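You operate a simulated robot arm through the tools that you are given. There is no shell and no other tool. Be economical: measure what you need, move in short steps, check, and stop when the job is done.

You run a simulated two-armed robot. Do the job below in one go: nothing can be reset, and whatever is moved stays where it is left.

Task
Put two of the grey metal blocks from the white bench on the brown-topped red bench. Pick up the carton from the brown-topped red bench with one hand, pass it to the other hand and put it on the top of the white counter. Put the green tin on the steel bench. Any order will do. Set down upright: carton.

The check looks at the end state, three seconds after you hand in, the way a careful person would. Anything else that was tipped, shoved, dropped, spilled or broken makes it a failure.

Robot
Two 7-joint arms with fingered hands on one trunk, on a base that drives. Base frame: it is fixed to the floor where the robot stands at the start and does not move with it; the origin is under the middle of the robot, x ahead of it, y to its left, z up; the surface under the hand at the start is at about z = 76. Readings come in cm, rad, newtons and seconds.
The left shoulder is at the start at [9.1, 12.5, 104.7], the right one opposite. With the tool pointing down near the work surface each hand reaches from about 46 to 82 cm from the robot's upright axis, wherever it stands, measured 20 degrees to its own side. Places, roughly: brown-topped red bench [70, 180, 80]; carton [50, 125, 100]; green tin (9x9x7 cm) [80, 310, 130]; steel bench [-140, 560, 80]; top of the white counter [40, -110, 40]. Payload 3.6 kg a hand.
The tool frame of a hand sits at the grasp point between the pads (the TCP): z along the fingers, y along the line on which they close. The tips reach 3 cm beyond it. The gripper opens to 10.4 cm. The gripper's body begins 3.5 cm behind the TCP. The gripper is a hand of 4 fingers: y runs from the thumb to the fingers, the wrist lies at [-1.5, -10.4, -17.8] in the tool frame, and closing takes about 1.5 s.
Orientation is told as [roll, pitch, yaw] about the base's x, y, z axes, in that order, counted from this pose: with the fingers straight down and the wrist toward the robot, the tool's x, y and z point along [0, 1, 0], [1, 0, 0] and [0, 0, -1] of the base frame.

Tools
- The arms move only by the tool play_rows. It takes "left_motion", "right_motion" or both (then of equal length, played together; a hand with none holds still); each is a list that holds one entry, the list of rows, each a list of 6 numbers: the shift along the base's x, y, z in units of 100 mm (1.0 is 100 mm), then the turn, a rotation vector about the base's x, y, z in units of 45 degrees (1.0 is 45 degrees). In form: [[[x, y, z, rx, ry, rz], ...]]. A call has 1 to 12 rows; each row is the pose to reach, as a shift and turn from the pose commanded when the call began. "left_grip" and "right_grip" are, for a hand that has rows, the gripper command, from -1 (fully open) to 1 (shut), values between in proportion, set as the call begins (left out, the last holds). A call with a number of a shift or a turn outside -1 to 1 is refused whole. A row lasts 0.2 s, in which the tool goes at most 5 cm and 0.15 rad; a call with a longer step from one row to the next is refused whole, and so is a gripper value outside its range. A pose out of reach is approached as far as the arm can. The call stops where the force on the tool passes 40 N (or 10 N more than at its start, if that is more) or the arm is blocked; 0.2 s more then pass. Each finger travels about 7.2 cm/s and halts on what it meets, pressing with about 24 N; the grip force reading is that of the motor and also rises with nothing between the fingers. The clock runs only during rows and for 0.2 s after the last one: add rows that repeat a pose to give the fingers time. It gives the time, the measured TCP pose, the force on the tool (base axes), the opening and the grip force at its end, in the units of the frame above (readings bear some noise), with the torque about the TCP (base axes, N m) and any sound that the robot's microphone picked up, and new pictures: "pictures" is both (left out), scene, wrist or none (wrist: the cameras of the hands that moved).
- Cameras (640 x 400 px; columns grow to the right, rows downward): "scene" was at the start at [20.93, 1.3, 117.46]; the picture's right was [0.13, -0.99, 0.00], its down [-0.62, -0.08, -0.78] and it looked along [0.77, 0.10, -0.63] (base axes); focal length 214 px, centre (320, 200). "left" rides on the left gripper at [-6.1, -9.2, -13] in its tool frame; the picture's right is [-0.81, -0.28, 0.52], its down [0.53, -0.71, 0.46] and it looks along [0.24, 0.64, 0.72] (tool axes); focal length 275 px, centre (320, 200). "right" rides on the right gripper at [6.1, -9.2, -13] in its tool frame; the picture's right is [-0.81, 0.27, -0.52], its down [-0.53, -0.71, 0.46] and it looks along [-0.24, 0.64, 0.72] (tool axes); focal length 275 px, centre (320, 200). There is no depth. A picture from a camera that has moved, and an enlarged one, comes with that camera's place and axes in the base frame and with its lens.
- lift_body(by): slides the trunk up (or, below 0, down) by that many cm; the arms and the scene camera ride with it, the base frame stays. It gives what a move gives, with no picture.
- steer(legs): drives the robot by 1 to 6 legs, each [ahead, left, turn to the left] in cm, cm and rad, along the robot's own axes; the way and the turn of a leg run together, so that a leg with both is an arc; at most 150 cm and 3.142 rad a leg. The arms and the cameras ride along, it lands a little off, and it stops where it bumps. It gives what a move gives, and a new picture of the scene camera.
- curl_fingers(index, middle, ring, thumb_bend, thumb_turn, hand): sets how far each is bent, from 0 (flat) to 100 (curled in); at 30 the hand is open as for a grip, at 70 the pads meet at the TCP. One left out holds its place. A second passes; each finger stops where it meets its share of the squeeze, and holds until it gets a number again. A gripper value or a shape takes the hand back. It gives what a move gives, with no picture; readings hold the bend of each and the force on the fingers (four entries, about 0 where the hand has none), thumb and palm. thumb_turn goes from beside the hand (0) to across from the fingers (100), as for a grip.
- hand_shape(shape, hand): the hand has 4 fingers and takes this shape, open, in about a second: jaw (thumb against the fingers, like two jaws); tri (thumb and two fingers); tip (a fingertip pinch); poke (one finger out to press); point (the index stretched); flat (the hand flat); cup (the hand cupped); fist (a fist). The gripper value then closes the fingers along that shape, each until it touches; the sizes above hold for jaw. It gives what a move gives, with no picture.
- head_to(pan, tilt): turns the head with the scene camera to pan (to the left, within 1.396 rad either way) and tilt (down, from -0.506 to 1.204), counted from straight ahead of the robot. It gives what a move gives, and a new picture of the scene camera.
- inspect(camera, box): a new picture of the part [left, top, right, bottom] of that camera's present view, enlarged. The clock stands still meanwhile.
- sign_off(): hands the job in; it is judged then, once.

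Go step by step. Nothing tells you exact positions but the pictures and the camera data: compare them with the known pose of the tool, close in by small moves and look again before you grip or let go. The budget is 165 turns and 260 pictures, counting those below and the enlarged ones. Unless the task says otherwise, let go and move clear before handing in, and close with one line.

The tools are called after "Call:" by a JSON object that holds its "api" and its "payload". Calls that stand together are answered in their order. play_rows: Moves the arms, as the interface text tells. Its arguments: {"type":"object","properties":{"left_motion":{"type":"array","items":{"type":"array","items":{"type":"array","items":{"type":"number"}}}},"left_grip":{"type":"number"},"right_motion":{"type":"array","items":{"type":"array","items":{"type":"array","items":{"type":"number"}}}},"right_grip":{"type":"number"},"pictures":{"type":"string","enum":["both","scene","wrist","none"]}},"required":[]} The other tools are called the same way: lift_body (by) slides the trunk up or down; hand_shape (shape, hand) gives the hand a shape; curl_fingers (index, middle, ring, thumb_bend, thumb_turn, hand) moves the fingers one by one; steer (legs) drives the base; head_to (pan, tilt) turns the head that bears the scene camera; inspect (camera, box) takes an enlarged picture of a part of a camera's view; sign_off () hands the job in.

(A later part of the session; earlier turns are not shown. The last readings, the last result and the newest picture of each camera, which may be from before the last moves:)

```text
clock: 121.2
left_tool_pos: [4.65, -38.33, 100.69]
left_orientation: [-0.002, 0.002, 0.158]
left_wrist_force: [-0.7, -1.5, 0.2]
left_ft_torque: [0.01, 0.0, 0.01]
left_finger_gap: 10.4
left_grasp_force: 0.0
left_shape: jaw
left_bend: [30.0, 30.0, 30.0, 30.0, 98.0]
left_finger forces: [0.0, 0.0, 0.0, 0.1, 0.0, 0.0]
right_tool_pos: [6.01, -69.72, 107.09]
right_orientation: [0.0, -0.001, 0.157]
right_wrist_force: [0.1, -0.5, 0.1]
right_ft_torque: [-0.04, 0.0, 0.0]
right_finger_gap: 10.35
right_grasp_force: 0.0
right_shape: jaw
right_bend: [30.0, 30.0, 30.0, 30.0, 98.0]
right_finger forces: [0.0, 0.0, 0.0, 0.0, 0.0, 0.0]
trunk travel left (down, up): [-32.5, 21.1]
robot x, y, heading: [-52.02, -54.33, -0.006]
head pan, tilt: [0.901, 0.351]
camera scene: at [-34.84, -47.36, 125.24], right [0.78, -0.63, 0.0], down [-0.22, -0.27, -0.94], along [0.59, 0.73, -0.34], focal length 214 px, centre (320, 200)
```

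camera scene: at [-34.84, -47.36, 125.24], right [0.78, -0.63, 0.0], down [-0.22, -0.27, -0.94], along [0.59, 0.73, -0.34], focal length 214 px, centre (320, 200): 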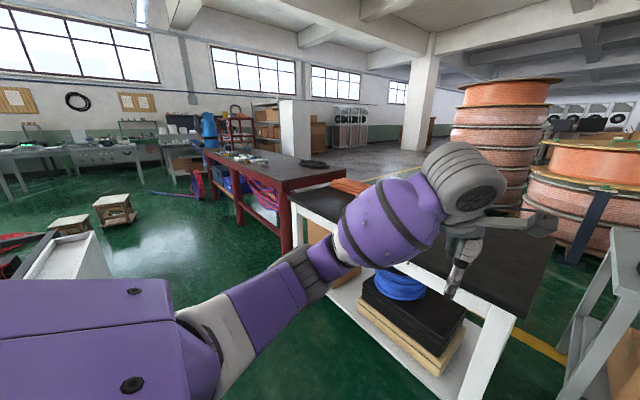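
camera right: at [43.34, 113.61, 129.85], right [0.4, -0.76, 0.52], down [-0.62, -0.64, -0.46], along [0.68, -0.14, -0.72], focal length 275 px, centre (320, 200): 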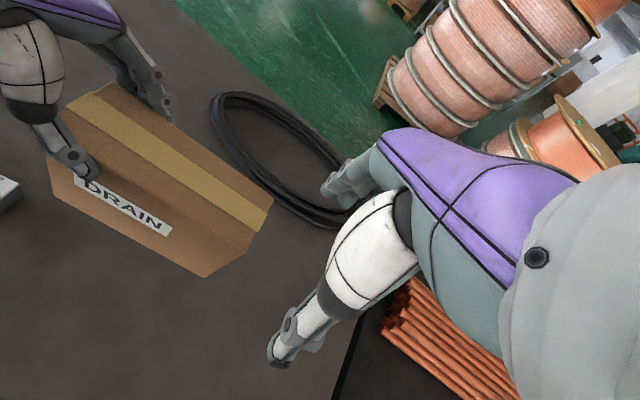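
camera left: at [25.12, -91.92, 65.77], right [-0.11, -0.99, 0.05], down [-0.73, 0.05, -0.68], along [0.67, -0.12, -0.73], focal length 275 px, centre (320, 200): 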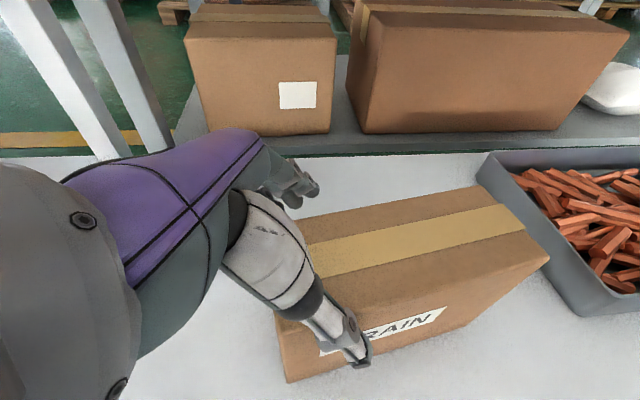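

I was blocked by something on my rear-left. I look there before moving.

Call:
{"api": "head_to", "payload": {"pan": 1.39, "tilt": 1.0}}

```text
clock: 122.2
left_tool_pos: [4.67, -38.41, 100.62]
left_orientation: [-0.003, 0.004, 0.16]
left_wrist_force: [-0.3, 0.9, 0.4]
left_ft_torque: [-0.02, 0.01, 0.01]
left_finger_gap: 10.38
left_grasp_force: 0.0
left_shape: jaw
left_bend: [30.0, 30.0, 30.0, 30.0, 98.0]
left_finger forces: [0.0, 0.0, 0.0, 0.0, 0.0, 0.0]
right_tool_pos: [5.94, -69.77, 107.15]
right_orientation: [-0.001, 0.0, 0.157]
right_wrist_force: [0.7, -0.5, 0.7]
right_ft_torque: [0.07, 0.02, 0.02]
right_finger_gap: 10.39
right_grasp_force: 0.0
right_shape: jaw
right_bend: [30.0, 30.0, 30.0, 30.0, 98.0]
right_finger forces: [0.0, 0.0, 0.1, 0.0, 0.1, 0.0]
trunk travel left (down, up): [-32.5, 21.1]
robot x, y, heading: [-51.91, -54.69, -0.006]
head pan, tilt: [1.389, 1.0]
camera scene: at [-39.38, -47.76, 119.77], right [0.98, -0.19, 0.0], down [-0.16, -0.83, -0.54], along [0.1, 0.53, -0.84], focal length 214 px, centre (320, 200)
```

scene: 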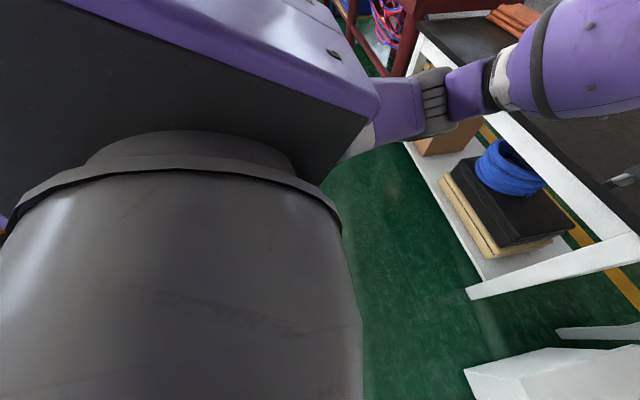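

Something stands behind-left around x<−77. I move ahead 13 cm, then strafe left.

Call:
{"api": "steer", "payload": {"legs": [[14, -3, 0.006], [0, 100, 0], [0, 95, 0]]}}

Call:
{"api": "head_to", "payload": {"pan": 0.9, "tilt": 0.35}}

```text
clock: 140.6
left_tool_pos: [21.18, 153.66, 100.65]
left_orientation: [-0.004, 0.003, 0.147]
left_wrist_force: [0.2, -0.6, 0.4]
left_ft_torque: [-0.04, 0.0, 0.01]
left_finger_gap: 10.39
left_grasp_force: 0.0
left_shape: jaw
left_bend: [30.0, 30.0, 30.0, 30.0, 98.0]
left_finger forces: [0.1, 0.0, 0.0, 0.0, 0.0, 0.0]
right_tool_pos: [22.18, 122.28, 107.17]
right_orientation: [0.0, 0.0, 0.146]
right_wrist_force: [-0.1, -0.7, 0.1]
right_ft_torque: [0.0, -0.02, 0.0]
right_finger_gap: 10.4
right_grasp_force: 0.0
right_shape: jaw
right_bend: [30.0, 30.0, 30.0, 30.0, 98.0]
right_finger forces: [0.0, 0.0, 0.1, 0.1, 0.0, 0.0]
trunk travel left (down, up): [-32.5, 21.1]
robot x, y, heading: [-35.49, 137.57, -0.021]
head pan, tilt: [1.389, 1.0]
camera scene: at [-23.02, 144.71, 119.76], right [0.98, -0.2, 0.0], down [-0.17, -0.82, -0.54], along [0.11, 0.53, -0.84], focal length 214 px, centre (320, 200)
```

scene: 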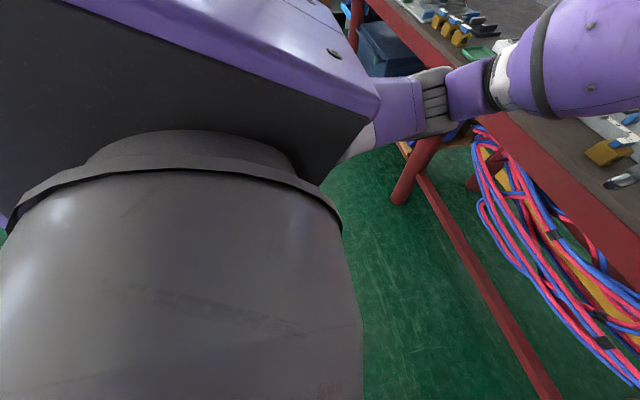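

```text
clock: 141.7
left_tool_pos: [21.21, 153.61, 100.79]
left_orientation: [-0.001, 0.004, 0.147]
left_wrist_force: [-0.7, -0.1, 1.0]
left_ft_torque: [-0.01, -0.01, -0.02]
left_finger_gap: 10.36
left_grasp_force: 0.0
left_shape: jaw
left_bend: [30.0, 30.0, 30.0, 30.0, 98.0]
left_finger forces: [0.1, 0.0, 0.0, 0.0, 0.0, 0.0]
right_tool_pos: [22.1, 122.18, 107.08]
right_orientation: [0.0, -0.002, 0.144]
right_wrist_force: [0.0, 0.3, -0.5]
right_ft_torque: [0.02, 0.04, -0.06]
right_finger_gap: 10.36
right_grasp_force: 0.1
right_shape: jaw
right_bend: [30.0, 30.0, 30.0, 30.0, 98.0]
right_finger forces: [0.1, 0.0, 0.1, 0.0, 0.0, 0.1]
trunk travel left (down, up): [-32.5, 21.1]
robot x, y, heading: [-35.64, 137.94, -0.015]
head pan, tilt: [0.901, 0.351]
camera scene: at [-18.49, 145.06, 125.23], right [0.77, -0.64, 0.0], down [-0.22, -0.27, -0.94], along [0.6, 0.72, -0.34], focal length 214 px, centre (320, 200)
```

scene: 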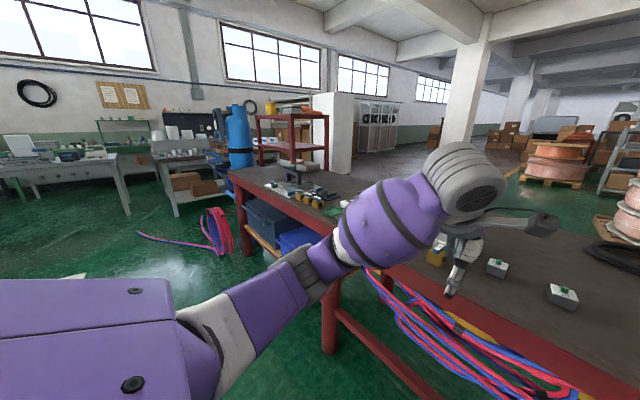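

Call:
{"api": "inspect", "payload": {"camera": "scene", "box": [200, 80, 400, 220]}}

```text
2.86 times, centred on (300, 150) of scene
camera zoom: at [-18.49, 145.06, 125.23], right [0.77, -0.64, 0.0], down [-0.22, -0.27, -0.94], along [0.6, 0.72, -0.34], focal length 613 px, centre (377, 343)
```

zoom: 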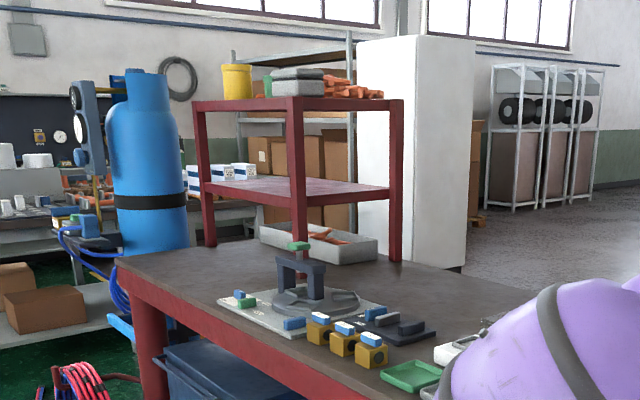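

The green tin is on the top of the red rack on the bench's far end (shelf z≈129.5), between a yellow can and grey bags. I raise the trunk fully and drive along the bench to it.

Call:
{"api": "lift_body", "payload": {"by": 21}}

Call:
{"api": "steer", "payload": {"legs": [[12, 0, 0.016], [0, 70, 0]]}}

Call:
{"api": "head_to", "payload": {"pan": 0.7, "tilt": 0.3}}

```text
clock: 143.9
left_tool_pos: [21.12, 153.59, 121.49]
left_orientation: [-0.002, 0.007, 0.146]
left_wrist_force: [-1.0, 1.1, -0.5]
left_ft_torque: [-0.02, -0.02, -0.01]
left_finger_gap: 10.4
left_grasp_force: 0.0
left_shape: jaw
left_bend: [30.0, 30.0, 30.0, 30.0, 98.0]
left_finger forces: [0.1, 0.0, 0.0, 0.2, 0.0, 0.0]
right_tool_pos: [22.16, 122.13, 127.91]
right_orientation: [0.002, 0.003, 0.145]
right_wrist_force: [0.3, -0.1, 0.2]
right_ft_torque: [-0.02, 0.03, -0.01]
right_finger_gap: 10.38
right_grasp_force: 0.1
right_shape: jaw
right_bend: [30.0, 30.0, 30.0, 30.0, 98.0]
right_finger forces: [0.1, 0.0, 0.0, 0.0, 0.1, 0.0]
trunk travel left (down, up): [-53.5, 0.1]
robot x, y, heading: [-35.65, 137.65, -0.02]
head pan, tilt: [0.901, 0.351]
```

```text
clock: 151.4
left_tool_pos: [33.55, 225.2, 121.76]
left_orientation: [-0.001, 0.004, 0.155]
left_wrist_force: [0.8, -0.3, -0.7]
left_ft_torque: [0.01, 0.01, -0.05]
left_finger_gap: 10.4
left_grasp_force: 0.1
left_shape: jaw
left_bend: [30.0, 30.0, 30.0, 30.0, 98.0]
left_finger forces: [0.0, 0.1, 0.1, 0.0, 0.0, 0.1]
right_tool_pos: [34.98, 193.75, 128.04]
right_orientation: [0.0, 0.0, 0.154]
right_wrist_force: [-0.2, -0.2, 0.2]
right_ft_torque: [0.0, 0.0, 0.0]
right_finger_gap: 10.35
right_grasp_force: 0.1
right_shape: jaw
right_bend: [30.0, 30.0, 30.0, 30.0, 98.0]
right_finger forces: [0.0, 0.0, 0.0, 0.1, 0.0, 0.0]
trunk travel left (down, up): [-53.5, 0.1]
robot x, y, heading: [-23.04, 208.97, -0.012]
head pan, tilt: [0.901, 0.351]
camera scene: at [-16.91, 216.43, 147.71], right [0.78, -0.63, 0.0], down [-0.22, -0.27, -0.94], along [0.59, 0.73, -0.34], focal length 214 px, centre (320, 200)
```

scene: 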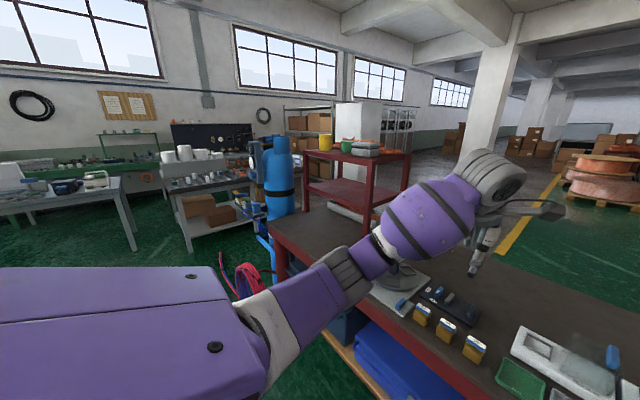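

```text
clock: 152.2
left_tool_pos: [33.62, 225.29, 121.66]
left_orientation: [-0.001, 0.003, 0.155]
left_wrist_force: [0.7, -0.8, 0.3]
left_ft_torque: [-0.01, 0.0, 0.0]
left_finger_gap: 10.39
left_grasp_force: 0.1
left_shape: jaw
left_bend: [30.0, 30.0, 30.0, 30.0, 98.0]
left_finger forces: [0.1, 0.0, 0.0, 0.0, 0.1, 0.0]
right_tool_pos: [35.05, 193.74, 128.07]
right_orientation: [0.001, 0.0, 0.154]
right_wrist_force: [-0.6, 0.5, -0.4]
right_ft_torque: [0.02, 0.0, -0.01]
right_finger_gap: 10.37
right_grasp_force: 0.1
right_shape: jaw
right_bend: [30.0, 30.0, 30.0, 30.0, 98.0]
right_finger forces: [0.0, 0.0, 0.0, 0.1, 0.1, 0.1]
trunk travel left (down, up): [-53.5, 0.1]
robot x, y, heading: [-23.17, 209.19, -0.01]
head pan, tilt: [0.7, 0.3]
camera scene: at [-15.57, 215.14, 148.18], right [0.64, -0.77, 0.0], down [-0.23, -0.19, -0.96], along [0.74, 0.61, -0.3], focal length 214 px, centre (320, 200)
```

scene: 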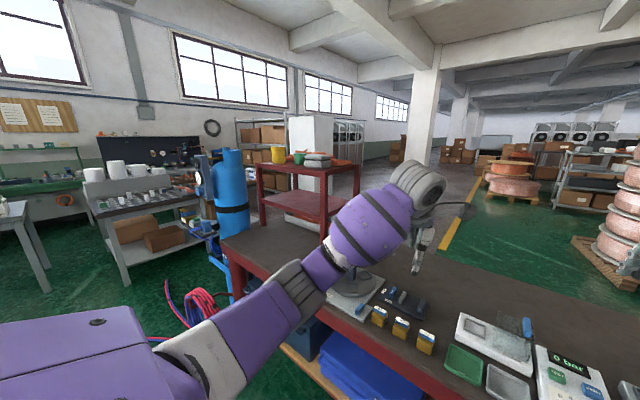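

Call:
{"api": "inspect", "payload": {"camera": "scene", "box": [235, 130, 375, 230]}}

```text
4.00 times, centred on (305, 180) of scene
camera zoom: at [-15.57, 215.14, 148.18], right [0.64, -0.77, 0.0], down [-0.23, -0.19, -0.96], along [0.74, 0.61, -0.3], focal length 858 px, centre (380, 280)
```

zoom: 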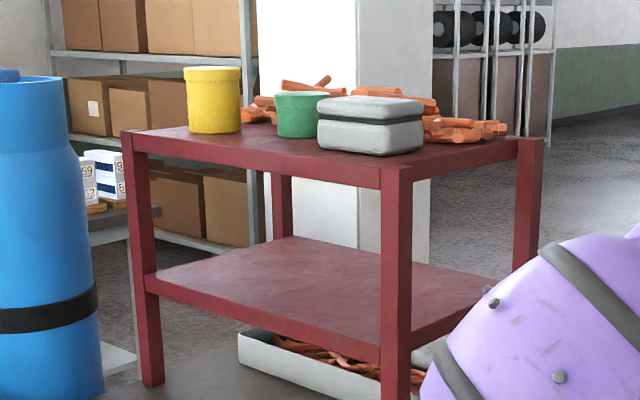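

The tin is a round can at about [80.7,311.6], yellow can on its left (gap ~5 cm) and grey bags on its right. I'll grip it from the front with the left hand, fingers pointing forward-down, closing along y. First I turn the left hand (yaw +90°).

Call:
{"api": "play_rows", "payload": {"left_motion": [[[0, 0, 0, 0, 0, 0.18], [0, 0, 0, 0, 0, 0.36], [0, 0, 0, 0, 0, 0.54], [0, 0, 0, 0, 0, 0.72], [0, 0, 0, 0, 0, 0.9]]], "pictures": "none"}}

Call:
{"api": "play_rows", "payload": {"left_motion": [[[0, 0, 0, 0, 0, 0.18], [0, 0, 0, 0, 0, 0.36], [0, 0, 0, 0, 0, 0.54], [0, 0, 0, 0, 0, 0.72], [0, 0, 0, 0, 0, 0.9], [0, 0, 0, 0, 0, 0.9]]], "pictures": "none"}}

Call:
{"api": "play_rows", "payload": {"left_motion": [[[0, 0, 0, 0, -0.18, 0], [0, 0, 0, 0, -0.36, 0], [0, 0, 0, 0, -0.54, 0], [0, 0, 0, 0, -0.72, 0], [0, 0, 0, 0, -0.72, 0]]], "pictures": "both"}}

```text
clock: 153.4
left_tool_pos: [33.68, 225.24, 121.8]
left_orientation: [-0.002, 0.002, 0.866]
left_wrist_force: [1.0, 0.5, -0.2]
left_ft_torque: [0.0, 0.02, -0.03]
left_finger_gap: 10.39
left_grasp_force: 0.0
left_shape: jaw
left_bend: [30.0, 30.0, 30.0, 30.0, 98.0]
left_finger forces: [0.0, 0.0, 0.1, 0.0, 0.0, 0.0]
right_tool_pos: [34.96, 193.63, 127.94]
right_orientation: [0.001, 0.0, 0.153]
right_wrist_force: [0.6, 0.9, -0.1]
right_ft_torque: [0.03, -0.01, -0.02]
right_finger_gap: 10.4
right_grasp_force: 0.1
right_shape: jaw
right_bend: [30.0, 30.0, 30.0, 30.0, 98.0]
right_finger forces: [0.0, 0.0, 0.0, 0.1, 0.0, 0.1]
trunk travel left (down, up): [-53.5, 0.1]
robot x, y, heading: [-23.0, 208.91, -0.01]
head pan, tilt: [0.7, 0.3]
```

```text
clock: 154.8
left_tool_pos: [33.66, 225.23, 121.71]
left_orientation: [-0.003, 0.006, 1.572]
left_wrist_force: [0.3, -0.3, 0.3]
left_ft_torque: [-0.04, -0.02, -0.03]
left_finger_gap: 10.39
left_grasp_force: 0.0
left_shape: jaw
left_bend: [30.0, 30.0, 30.0, 30.0, 98.0]
left_finger forces: [0.0, 0.0, 0.0, 0.0, 0.0, 0.0]
right_tool_pos: [34.89, 193.82, 128.03]
right_orientation: [0.0, 0.001, 0.154]
right_wrist_force: [-0.8, 0.7, 1.0]
right_ft_torque: [-0.01, 0.01, 0.02]
right_finger_gap: 10.36
right_grasp_force: 0.0
right_shape: jaw
right_bend: [30.0, 30.0, 30.0, 30.0, 98.0]
right_finger forces: [0.0, 0.0, 0.1, 0.1, 0.0, 0.0]
trunk travel left (down, up): [-53.5, 0.1]
robot x, y, heading: [-22.95, 209.14, -0.01]
head pan, tilt: [0.7, 0.3]
```

```text
clock: 156.0
left_tool_pos: [33.64, 225.26, 121.73]
left_orientation: [-0.569, 0.002, 1.567]
left_wrist_force: [-0.4, 0.0, -0.5]
left_ft_torque: [0.03, 0.02, -0.01]
left_finger_gap: 10.38
left_grasp_force: 0.0
left_shape: jaw
left_bend: [30.0, 30.0, 30.0, 30.0, 98.0]
left_finger forces: [0.0, 0.0, 0.0, 0.0, 0.0, 0.0]
right_tool_pos: [34.97, 193.81, 128.04]
right_orientation: [-0.002, 0.001, 0.153]
right_wrist_force: [-1.2, 0.4, 0.1]
right_ft_torque: [0.01, 0.02, 0.0]
right_finger_gap: 10.35
right_grasp_force: 0.1
right_shape: jaw
right_bend: [30.0, 30.0, 30.0, 30.0, 98.0]
right_finger forces: [0.0, 0.0, 0.0, 0.0, 0.1, 0.0]
trunk travel left (down, up): [-53.5, 0.1]
robot x, y, heading: [-22.92, 209.04, -0.012]
head pan, tilt: [0.7, 0.3]
camera scene: at [-15.55, 215.1, 148.18], right [0.64, -0.77, 0.0], down [-0.23, -0.19, -0.96], along [0.74, 0.61, -0.3], focal length 214 px, centre (320, 200)
camera left: at [31.89, 216.13, 136.07], right [0.96, -0.28, 0.0], down [-0.21, -0.71, -0.67], along [0.19, 0.64, -0.74], focal length 275 px, centre (320, 200)
```

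scene: 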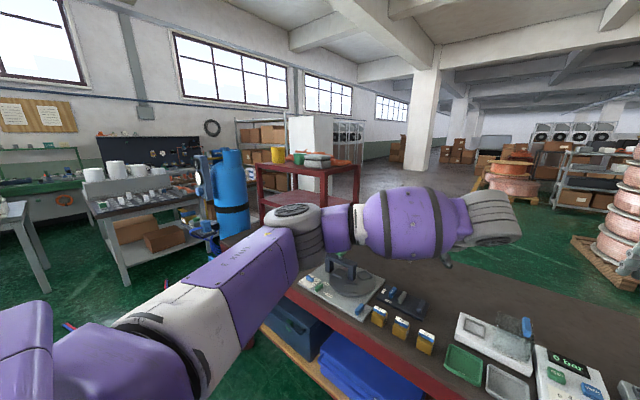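
left: 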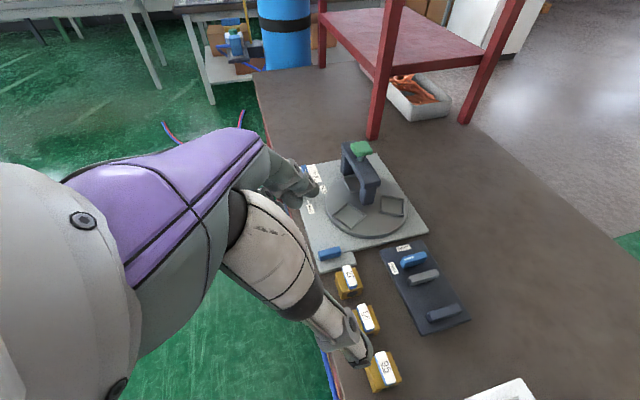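

The turn works. I tilt the fingers further forward (to ~65°).

Call:
{"api": "play_rows", "payload": {"left_motion": [[[0, 0, 0.1, 0, -0.18, 0], [0, 0, 0.2, 0, -0.36, 0], [0, 0, 0.3, 0, -0.54, 0], [0, 0, 0.4, 0, -0.7, 0], [0, 0, 0.6, 0, -0.7, 0], [0, 0, 0.8, 0, -0.7, 0], [0, 0, 0.8, 0, -0.7, 0]]], "pictures": "both"}}

```text
clock: 157.6
left_tool_pos: [33.62, 225.19, 129.72]
left_orientation: [-1.118, 0.0, 1.567]
left_wrist_force: [-0.2, 0.6, 0.0]
left_ft_torque: [0.01, 0.01, 0.05]
left_finger_gap: 10.38
left_grasp_force: 0.0
left_shape: jaw
left_bend: [30.0, 30.0, 30.0, 30.0, 98.0]
left_finger forces: [0.0, 0.0, 0.1, 0.0, 0.1, 0.1]
right_tool_pos: [34.88, 193.63, 127.94]
right_orientation: [0.0, -0.001, 0.154]
right_wrist_force: [-0.4, 0.0, 0.4]
right_ft_torque: [0.01, -0.01, -0.02]
right_finger_gap: 10.34
right_grasp_force: 0.0
right_shape: jaw
right_bend: [30.0, 30.0, 30.0, 30.0, 98.0]
right_finger forces: [0.1, 0.1, 0.0, 0.0, 0.0, 0.0]
trunk travel left (down, up): [-53.5, 0.1]
robot x, y, heading: [-22.88, 208.93, -0.011]
head pan, tilt: [0.7, 0.3]
camera scene: at [-15.54, 215.13, 148.18], right [0.64, -0.77, 0.0], down [-0.23, -0.19, -0.96], along [0.74, 0.61, -0.3], focal length 214 px, centre (320, 200)
camera left: at [24.62, 216.13, 140.95], right [0.82, -0.28, 0.5], down [0.17, -0.71, -0.68], along [0.55, 0.64, -0.54], focal length 275 px, centre (320, 200)
```

scene: 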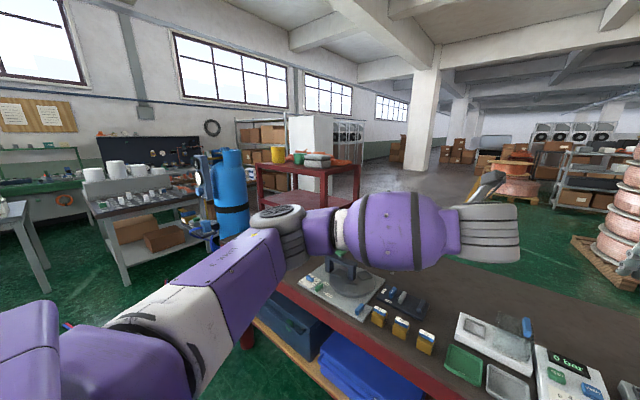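
left: 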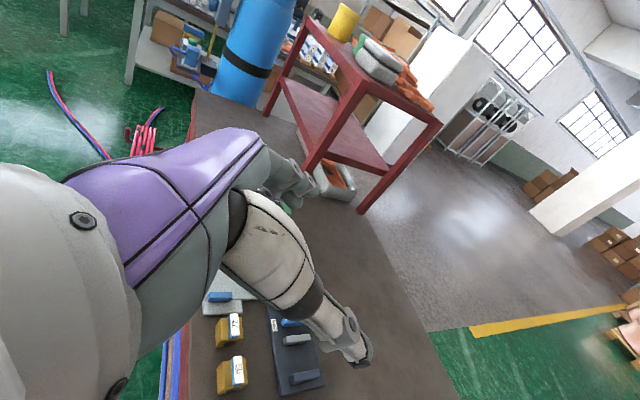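

The hand is ready in pose. I strafe left toward the rack keeping back from it, then look.

Call:
{"api": "steer", "payload": {"legs": [[0, 80, 0.01]]}}

Call:
{"api": "head_to", "payload": {"pan": 0.3, "tilt": 0.35}}

```text
clock: 165.2
left_tool_pos: [34.16, 307.64, 129.62]
left_orientation: [-1.117, -0.001, 1.573]
left_wrist_force: [0.7, 0.3, 0.4]
left_ft_torque: [-0.02, 0.0, 0.03]
left_finger_gap: 10.38
left_grasp_force: 0.1
left_shape: jaw
left_bend: [30.0, 30.0, 30.0, 30.0, 98.0]
left_finger forces: [0.0, 0.0, 0.0, 0.0, 0.0, 0.0]
right_tool_pos: [35.73, 276.2, 127.93]
right_orientation: [-0.001, 0.0, 0.16]
right_wrist_force: [0.2, -1.0, 0.1]
right_ft_torque: [0.02, 0.01, 0.01]
right_finger_gap: 10.34
right_grasp_force: 0.0
right_shape: jaw
right_bend: [30.0, 30.0, 30.0, 30.0, 98.0]
right_finger forces: [0.0, 0.0, 0.0, 0.1, 0.1, 0.0]
trunk travel left (down, up): [-53.5, 0.1]
robot x, y, heading: [-22.53, 291.01, -0.004]
head pan, tilt: [0.7, 0.3]
camera scene: at [-14.95, 297.29, 148.18], right [0.64, -0.77, 0.0], down [-0.23, -0.19, -0.96], along [0.73, 0.61, -0.3], focal length 214 px, centre (320, 200)
```

scene: 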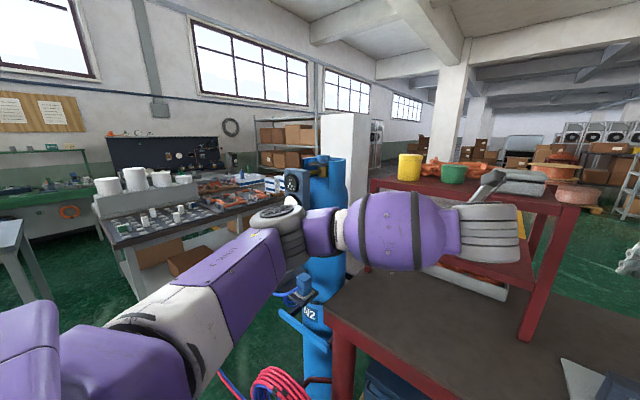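

```text
clock: 166.0
left_tool_pos: [34.17, 307.66, 129.66]
left_orientation: [-1.117, 0.001, 1.574]
left_wrist_force: [-0.1, -0.3, -0.2]
left_ft_torque: [0.03, -0.01, 0.02]
left_finger_gap: 10.36
left_grasp_force: 0.1
left_shape: jaw
left_bend: [30.0, 30.0, 30.0, 30.0, 98.0]
left_finger forces: [0.0, 0.0, 0.0, 0.0, 0.1, 0.1]
right_tool_pos: [35.66, 276.3, 127.99]
right_orientation: [0.002, 0.002, 0.159]
right_wrist_force: [0.3, -0.9, 0.0]
right_ft_torque: [0.03, -0.04, -0.04]
right_finger_gap: 10.37
right_grasp_force: 0.1
right_shape: jaw
right_bend: [30.0, 30.0, 30.0, 30.0, 98.0]
right_finger forces: [0.0, 0.0, 0.0, 0.0, 0.1, 0.0]
trunk travel left (down, up): [-53.5, 0.1]
robot x, y, heading: [-22.52, 291.18, -0.005]
head pan, tilt: [0.3, 0.351]
camera scene: at [-13.22, 294.03, 147.71], right [0.29, -0.96, 0.0], down [-0.33, -0.1, -0.94], along [0.9, 0.27, -0.34], focal length 214 px, centre (320, 200)
```

scene: 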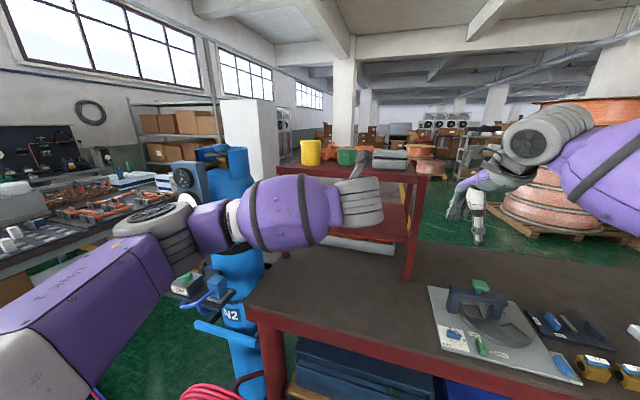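

Call:
{"api": "inspect", "payload": {"camera": "scene", "box": [265, 120, 445, 220]}}

Call:
{"api": "inspect", "payload": {"camera": "left", "box": [160, 0, 560, 250]}}

```text
3.56 times, centred on (355, 170) of scene
camera zoom: at [-13.22, 294.03, 147.71], right [0.29, -0.96, 0.0], down [-0.33, -0.1, -0.94], along [0.9, 0.27, -0.34], focal length 763 px, centre (196, 307)
```

zoom: 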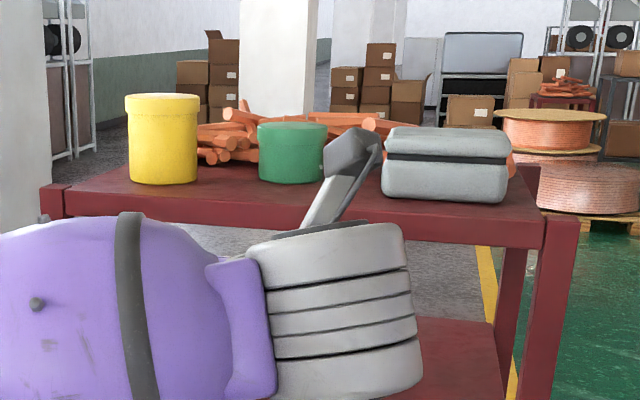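

```text
1.60 times, centred on (360, 125) of left
camera zoom: at [25.19, 298.52, 140.96], right [0.82, -0.27, 0.5], down [0.18, -0.71, -0.68], along [0.54, 0.65, -0.54], focal length 440 px, centre (256, 320)
```

zoom: 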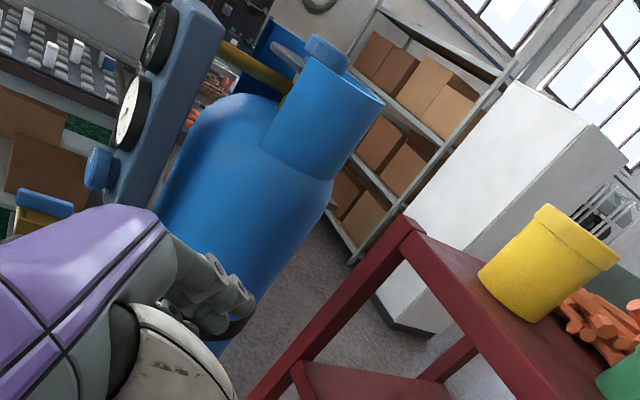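

The tin is around [83,311]. I drive ahead ~23 cm so that the hand comes just before the rack, and raise the hand.

Call:
{"api": "play_rows", "payload": {"left_motion": [[[0, 0, 0.3, 0, 0, 0], [0, 0, 0.6, 0, 0, 0], [0, 0, 0.6, 0, 0, 0]]], "right_motion": [[[-0.3, 0, 0.2, 0, 0, 0], [-0.6, 0, 0.2, 0, 0, 0], [-0.9, 0, 0.2, 0, 0, 0]]], "pictures": "none"}}

Call:
{"api": "steer", "payload": {"legs": [[23, 3.5, 0.004]]}}

Call:
{"api": "inspect", "payload": {"camera": "left", "box": [240, 20, 560, 220]}}

```text
clock: 166.8
left_tool_pos: [34.02, 307.66, 135.73]
left_orientation: [-1.116, 0.001, 1.572]
left_wrist_force: [-0.3, 0.8, -0.4]
left_ft_torque: [0.0, 0.02, 0.01]
left_finger_gap: 10.39
left_grasp_force: 0.1
left_shape: jaw
left_bend: [30.0, 30.0, 30.0, 30.0, 98.0]
left_finger forces: [0.0, 0.0, 0.1, 0.0, 0.0, 0.0]
right_tool_pos: [26.52, 276.25, 130.04]
right_orientation: [-0.001, 0.0, 0.158]
right_wrist_force: [0.0, -0.9, -0.2]
right_ft_torque: [-0.01, -0.02, 0.0]
right_finger_gap: 10.39
right_grasp_force: 0.1
right_shape: jaw
right_bend: [30.0, 30.0, 30.0, 30.0, 98.0]
right_finger forces: [0.1, 0.0, 0.0, 0.0, 0.0, 0.1]
trunk travel left (down, up): [-53.5, 0.1]
robot x, y, heading: [-22.46, 291.27, -0.009]
head pan, tilt: [0.3, 0.351]
```

```text
clock: 168.6
left_tool_pos: [56.92, 311.16, 135.79]
left_orientation: [-1.118, -0.001, 1.578]
left_wrist_force: [-0.1, -0.3, -0.2]
left_ft_torque: [0.01, 0.01, 0.05]
left_finger_gap: 10.39
left_grasp_force: 0.1
left_shape: jaw
left_bend: [30.0, 30.0, 30.0, 30.0, 98.0]
left_finger forces: [0.0, 0.1, 0.1, 0.0, 0.0, 0.1]
right_tool_pos: [49.74, 279.7, 130.08]
right_orientation: [0.0, 0.001, 0.164]
right_wrist_force: [0.3, 0.5, -0.1]
right_ft_torque: [-0.02, 0.0, 0.0]
right_finger_gap: 10.38
right_grasp_force: 0.1
right_shape: jaw
right_bend: [30.0, 30.0, 30.0, 30.0, 98.0]
right_finger forces: [0.1, 0.0, 0.1, 0.0, 0.0, 0.0]
trunk travel left (down, up): [-53.5, 0.1]
robot x, y, heading: [0.62, 294.75, -0.004]
head pan, tilt: [0.3, 0.351]
camera scene: at [9.75, 297.43, 147.72], right [0.29, -0.96, 0.0], down [-0.33, -0.1, -0.94], along [0.9, 0.28, -0.34], focal length 214 px, centre (320, 200)
```

scene: 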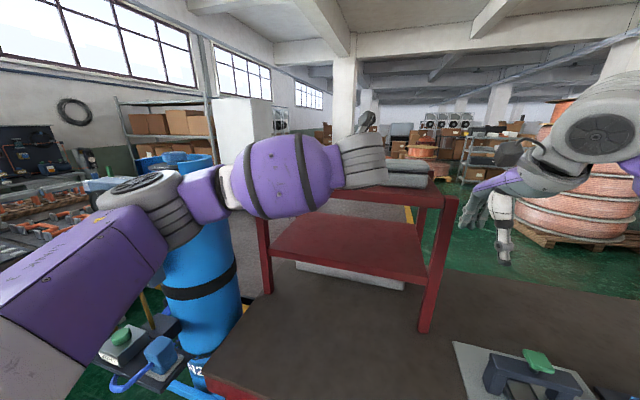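

```text
2.00 times, centred on (400, 120) of left
camera zoom: at [48.06, 301.99, 146.97], right [0.82, -0.27, 0.5], down [0.18, -0.71, -0.68], along [0.54, 0.65, -0.54], focal length 551 px, centre (160, 360)
```

zoom: 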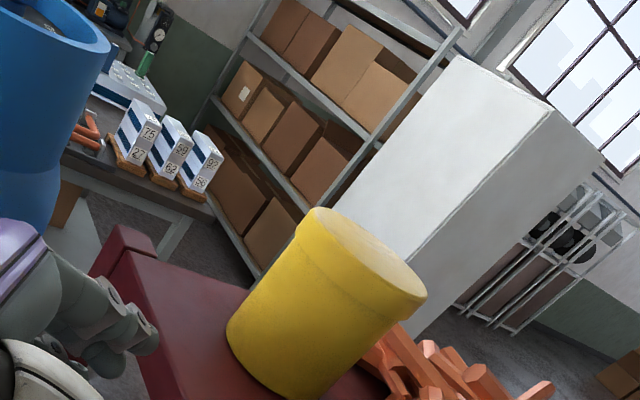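

Call:
{"api": "inspect", "payload": {"camera": "left", "box": [0, 0, 640, 400]}}

Call:
{"api": "head_to", "payload": {"pan": 0.25, "tilt": 0.15}}

```text
1.00 times, centred on (320, 200) of left (not enlarged: the box is as wide or as high as the picture)
camera zoom: at [48.06, 301.99, 146.97], right [0.82, -0.27, 0.5], down [0.18, -0.71, -0.68], along [0.54, 0.65, -0.54], focal length 275 px, centre (320, 200)
```

zoom: 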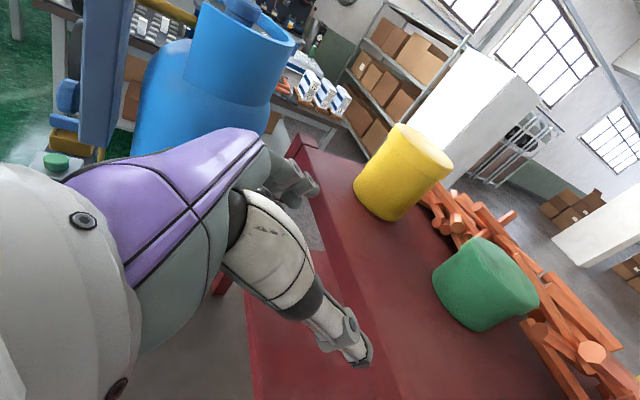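

```text
clock: 169.3
left_tool_pos: [57.04, 311.16, 135.65]
left_orientation: [-1.119, 0.001, 1.576]
left_wrist_force: [-0.4, -0.2, 0.2]
left_ft_torque: [0.01, 0.01, 0.0]
left_finger_gap: 10.38
left_grasp_force: 0.0
left_shape: jaw
left_bend: [30.0, 30.0, 30.0, 30.0, 98.0]
left_finger forces: [0.0, 0.1, 0.0, 0.0, 0.0, 0.1]
right_tool_pos: [49.72, 279.72, 129.97]
right_orientation: [0.0, 0.002, 0.162]
right_wrist_force: [-0.2, -0.1, -0.6]
right_ft_torque: [0.04, 0.0, 0.06]
right_finger_gap: 10.36
right_grasp_force: 0.0
right_shape: jaw
right_bend: [30.0, 30.0, 30.0, 30.0, 98.0]
right_finger forces: [0.1, 0.0, 0.0, 0.0, 0.0, 0.0]
trunk travel left (down, up): [-53.5, 0.1]
robot x, y, heading: [0.24, 294.74, -0.0]
head pan, tilt: [0.25, 0.15]
camera scene: at [9.92, 296.98, 149.57], right [0.24, -0.97, 0.0], down [-0.15, -0.04, -0.99], along [0.96, 0.24, -0.15], focal length 214 px, centre (320, 200)
```

scene: 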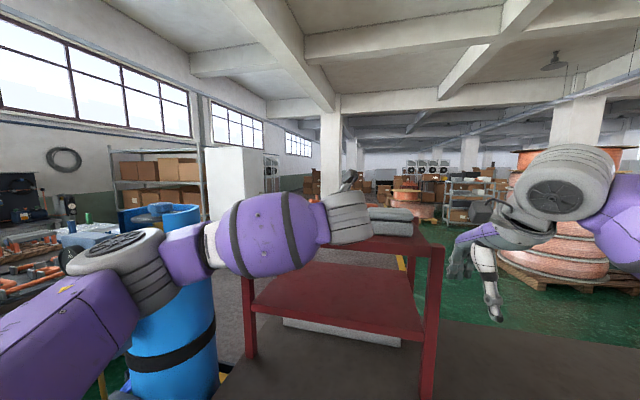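

From the wrist camera the tin's axis is at about [79.8,310.1], mid-height z≈133.3. I advance to x≈70 and re-measure.

Call:
{"api": "play_rows", "payload": {"left_motion": [[[0.3, -0.05, -0.05, 0, 0, 0], [0.6, -0.1, -0.1, 0, 0, 0], [0.9, -0.1, -0.15, 0, 0, 0], [1.0, -0.1, -0.15, 0, 0, 0]]], "pictures": "none"}}

Call:
{"api": "play_rows", "payload": {"left_motion": [[[0.15, 0, 0, 0, 0, 0], [0.3, 0, 0, 0, 0, 0], [0.3, 0, 0, 0, 0, 0]]], "pictures": "wrist"}}

Call:
{"api": "inspect", "payload": {"camera": "left", "box": [240, 150, 560, 350]}}

```text
clock: 170.3
left_tool_pos: [67.03, 310.37, 134.27]
left_orientation: [-1.117, -0.002, 1.576]
left_wrist_force: [-0.1, -0.1, 0.7]
left_ft_torque: [-0.02, 0.01, -0.03]
left_finger_gap: 10.37
left_grasp_force: 0.0
left_shape: jaw
left_bend: [30.0, 30.0, 30.0, 30.0, 98.0]
left_finger forces: [0.0, 0.1, 0.0, 0.1, 0.0, 0.0]
right_tool_pos: [49.73, 279.59, 129.97]
right_orientation: [0.0, -0.001, 0.163]
right_wrist_force: [0.7, 0.6, -0.2]
right_ft_torque: [-0.01, 0.0, 0.0]
right_finger_gap: 10.37
right_grasp_force: 0.0
right_shape: jaw
right_bend: [30.0, 30.0, 30.0, 30.0, 98.0]
right_finger forces: [0.1, 0.1, 0.0, 0.1, 0.0, 0.0]
trunk travel left (down, up): [-53.5, 0.1]
robot x, y, heading: [0.54, 294.93, -0.004]
head pan, tilt: [0.25, 0.15]
```

```text
clock: 171.1
left_tool_pos: [70.05, 310.21, 134.15]
left_orientation: [-1.117, 0.001, 1.575]
left_wrist_force: [-0.6, -0.3, 0.2]
left_ft_torque: [-0.01, -0.01, 0.01]
left_finger_gap: 10.39
left_grasp_force: 0.1
left_shape: jaw
left_bend: [30.0, 30.0, 30.0, 30.0, 98.0]
left_finger forces: [0.0, 0.0, 0.1, 0.0, 0.0, 0.0]
right_tool_pos: [49.77, 279.8, 130.03]
right_orientation: [-0.001, 0.001, 0.164]
right_wrist_force: [0.5, -0.5, 0.2]
right_ft_torque: [0.0, -0.02, 0.02]
right_finger_gap: 10.4
right_grasp_force: 0.0
right_shape: jaw
right_bend: [30.0, 30.0, 30.0, 30.0, 98.0]
right_finger forces: [0.0, 0.0, 0.0, 0.1, 0.0, 0.0]
trunk travel left (down, up): [-53.5, 0.1]
robot x, y, heading: [0.57, 294.74, -0.003]
head pan, tilt: [0.25, 0.15]
camera left: at [61.11, 301.08, 145.44], right [0.82, -0.27, 0.5], down [0.18, -0.71, -0.68], along [0.54, 0.65, -0.54], focal length 275 px, centre (320, 200)
```

left: 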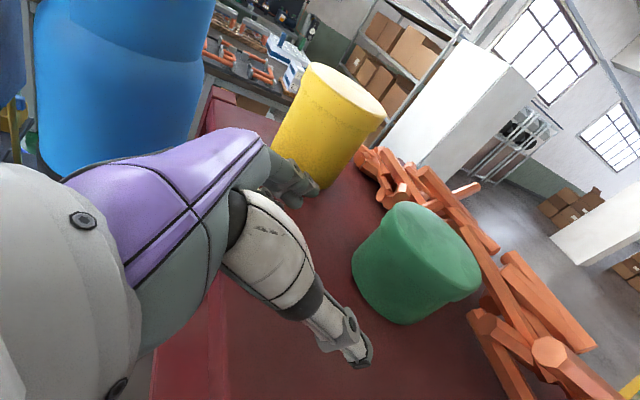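

```text
2.00 times, centred on (400, 250) of left
camera zoom: at [61.11, 301.08, 145.44], right [0.82, -0.27, 0.5], down [0.18, -0.71, -0.68], along [0.54, 0.65, -0.54], focal length 551 px, centre (160, 100)
```

zoom: 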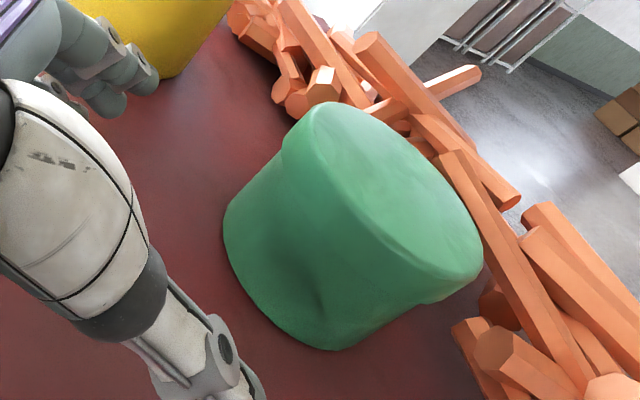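

The top centre is near [79.8,309.6]; I shift 0.5 cm right and advance another 4.5 cm, then verify.

Call:
{"api": "play_rows", "payload": {"left_motion": [[[0, -0.05, -0.03, 0, 0, 0], [0.2, -0.05, -0.05, 0, 0, 0], [0.4, -0.05, -0.05, 0, 0, 0], [0.45, -0.05, -0.05, 0, 0, 0]]], "pictures": "wrist"}}

Call:
{"api": "inspect", "payload": {"camera": "left", "box": [220, 160, 480, 380]}}

```text
clock: 172.1
left_tool_pos: [74.53, 309.6, 133.71]
left_orientation: [-1.121, 0.0, 1.573]
left_wrist_force: [-1.1, 0.3, 0.8]
left_ft_torque: [0.1, 0.05, 0.04]
left_finger_gap: 10.38
left_grasp_force: 0.0
left_shape: jaw
left_bend: [30.0, 30.0, 30.0, 30.0, 98.0]
left_finger forces: [0.0, 0.0, 1.5, 0.0, 0.1, 0.0]
right_tool_pos: [49.63, 279.78, 130.05]
right_orientation: [-0.001, -0.001, 0.163]
right_wrist_force: [-0.1, 0.1, 0.1]
right_ft_torque: [0.02, -0.02, -0.02]
right_finger_gap: 10.37
right_grasp_force: 0.2
right_shape: jaw
right_bend: [30.0, 30.0, 30.0, 30.0, 98.0]
right_finger forces: [0.0, 0.0, 0.0, 0.1, 0.0, 0.0]
trunk travel left (down, up): [-53.5, 0.1]
robot x, y, heading: [0.54, 294.43, -0.001]
head pan, tilt: [0.25, 0.15]
camera left: at [65.54, 300.47, 145.0], right [0.82, -0.27, 0.5], down [0.18, -0.71, -0.68], along [0.54, 0.65, -0.54], focal length 275 px, centre (320, 200)
```

left: 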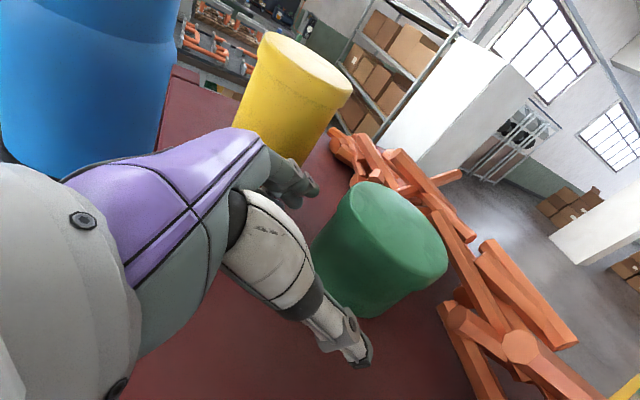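

```text
1.82 times, centred on (350, 270) of left
camera zoom: at [65.54, 300.47, 145.0], right [0.82, -0.27, 0.5], down [0.18, -0.71, -0.68], along [0.54, 0.65, -0.54], focal length 500 px, centre (266, 73)
```

zoom: 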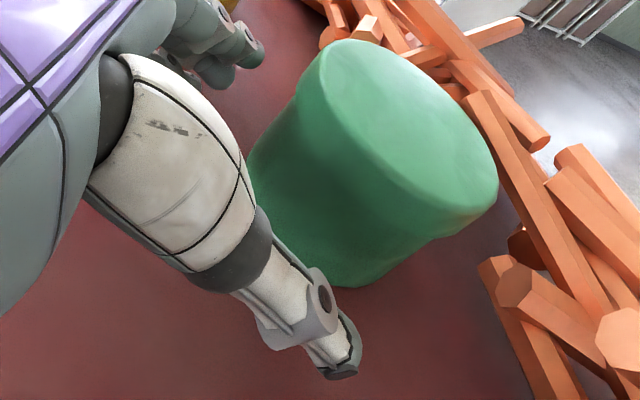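

A lower finger lightly touches the shelf (1.5 N), so I raise the hand by 1.8 cm; the tin centre confirms at [79.8,309.6]. Then I advance to surround it.

Call:
{"api": "play_rows", "payload": {"left_motion": [[[0, 0, 0.1, 0, 0, 0], [0, 0, 0.19, 0, 0, 0], [0.2, 0, 0.19, 0, 0, 0], [0.35, 0, 0.19, 0, 0, 0], [0.48, 0, 0.19, 0, 0, 0]]], "pictures": "wrist"}}

Call:
{"api": "inspect", "payload": {"camera": "left", "box": [220, 120, 480, 380]}}

```text
clock: 173.3
left_tool_pos: [75.34, 310.31, 134.9]
left_orientation: [-1.118, -0.001, 1.574]
left_wrist_force: [-0.2, -0.1, -0.7]
left_ft_torque: [0.0, 0.0, 0.01]
left_finger_gap: 10.39
left_grasp_force: 0.0
left_shape: jaw
left_bend: [30.0, 30.0, 30.0, 30.0, 98.0]
left_finger forces: [0.0, 0.0, 0.1, 0.1, 0.0, 0.0]
left hand out of reach, approached as far as the arm can: row 3, 4, 5
right_tool_pos: [49.61, 279.66, 130.04]
right_orientation: [-0.001, 0.0, 0.162]
right_wrist_force: [0.0, 0.6, 0.6]
right_ft_torque: [-0.02, -0.03, -0.01]
right_finger_gap: 10.34
right_grasp_force: 0.0
right_shape: jaw
right_bend: [30.0, 30.0, 30.0, 30.0, 98.0]
right_finger forces: [0.0, 0.1, 0.1, 0.0, 0.0, 0.0]
trunk travel left (down, up): [-53.5, 0.1]
robot x, y, heading: [0.61, 294.41, -0.002]
head pan, tilt: [0.25, 0.15]
camera left: at [66.42, 301.08, 146.13], right [0.82, -0.27, 0.5], down [0.18, -0.71, -0.68], along [0.54, 0.65, -0.54], focal length 275 px, centre (320, 200)
```

left: 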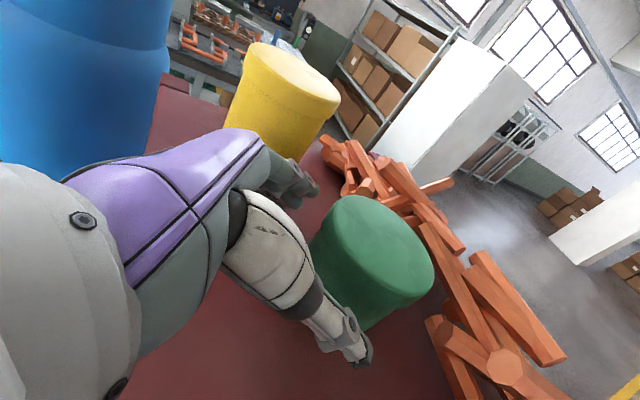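

```text
1.54 times, centred on (350, 250) of left
camera zoom: at [66.42, 301.08, 146.13], right [0.82, -0.27, 0.5], down [0.18, -0.71, -0.68], along [0.54, 0.65, -0.54], focal length 424 px, centre (274, 123)
```

zoom: 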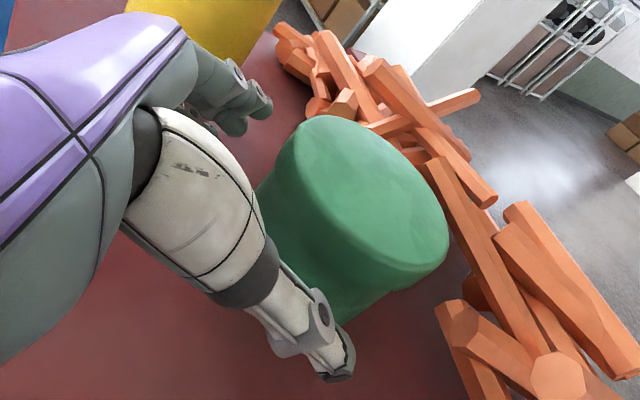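

The arm is at its limit. I retract the hand 8 cm, drive 8 cm closer, and approach again.

Call:
{"api": "play_rows", "payload": {"left_motion": [[[-0.3, 0, 0, 0, 0, 0], [-0.6, 0, 0.1, 0, 0, 0], [-0.9, 0, 0.1, 0, 0, 0], [-1.0, 0, 0.1, 0, 0, 0]]], "pictures": "none"}}

Call:
{"api": "steer", "payload": {"legs": [[9, 0, 0]]}}

Call:
{"api": "inspect", "payload": {"camera": "left", "box": [240, 100, 640, 350]}}

```text
clock: 174.3
left_tool_pos: [65.43, 310.16, 136.16]
left_orientation: [-1.117, -0.001, 1.576]
left_wrist_force: [-0.4, 0.3, -0.2]
left_ft_torque: [-0.02, 0.0, -0.01]
left_finger_gap: 10.42
left_grasp_force: 0.1
left_shape: jaw
left_bend: [30.0, 30.0, 30.0, 30.0, 98.0]
left_finger forces: [0.0, 0.0, 0.0, 0.1, 0.0, 0.0]
right_tool_pos: [49.77, 279.79, 130.05]
right_orientation: [-0.001, 0.0, 0.162]
right_wrist_force: [-0.3, 0.8, -0.4]
right_ft_torque: [-0.01, 0.01, 0.01]
right_finger_gap: 10.38
right_grasp_force: 0.1
right_shape: jaw
right_bend: [30.0, 30.0, 30.0, 30.0, 98.0]
right_finger forces: [0.0, 0.0, 0.0, 0.0, 0.0, 0.0]
trunk travel left (down, up): [-53.5, 0.1]
robot x, y, heading: [0.66, 294.21, -0.002]
head pan, tilt: [0.25, 0.15]
```

```text
clock: 175.4
left_tool_pos: [74.52, 310.27, 136.17]
left_orientation: [-1.116, 0.0, 1.576]
left_wrist_force: [-0.4, 0.2, 0.9]
left_ft_torque: [0.0, 0.02, 0.01]
left_finger_gap: 10.41
left_grasp_force: 0.0
left_shape: jaw
left_bend: [30.0, 30.0, 30.0, 30.0, 98.0]
left_finger forces: [0.1, 0.0, 0.0, 0.0, 0.1, 0.0]
right_tool_pos: [58.89, 279.81, 130.1]
right_orientation: [0.0, 0.001, 0.162]
right_wrist_force: [-4.7, -0.3, 1.3]
right_ft_torque: [-0.03, -0.09, 0.02]
right_finger_gap: 10.3
right_grasp_force: 0.0
right_shape: jaw
right_bend: [30.0, 32.0, 30.0, 30.0, 98.0]
right_finger forces: [0.0, 4.3, 0.0, 0.0, 0.0, 0.1]
trunk travel left (down, up): [-53.5, 0.1]
robot x, y, heading: [9.54, 294.57, 0.004]
head pan, tilt: [0.25, 0.15]
camera scene: at [18.93, 296.97, 149.58], right [0.25, -0.97, 0.0], down [-0.15, -0.04, -0.99], along [0.96, 0.24, -0.15], focal length 214 px, centre (320, 200)
```

scene: 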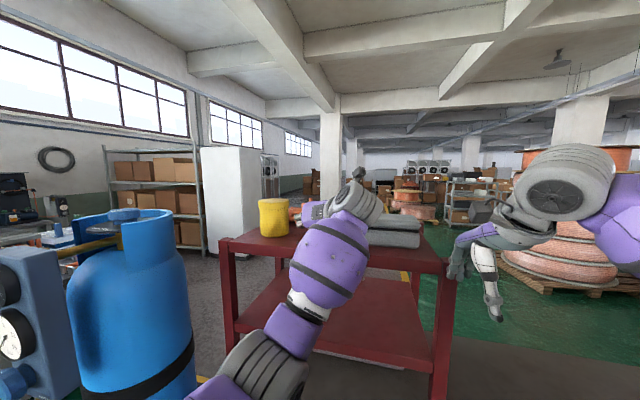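

```text
1.60 times, centred on (440, 225) of left
camera zoom: at [65.56, 301.1, 147.43], right [0.82, -0.27, 0.5], down [0.18, -0.71, -0.68], along [0.54, 0.65, -0.54], focal length 440 px, centre (128, 160)
```

zoom: 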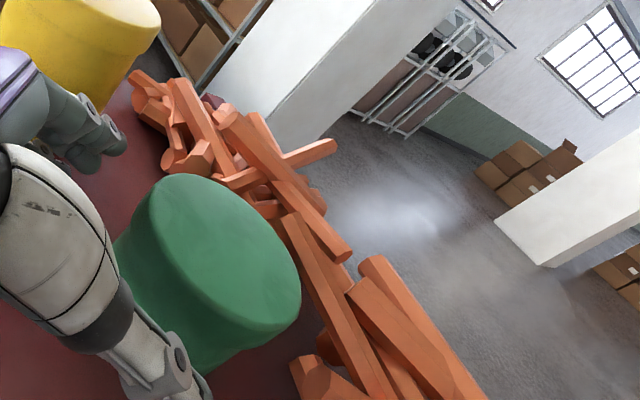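

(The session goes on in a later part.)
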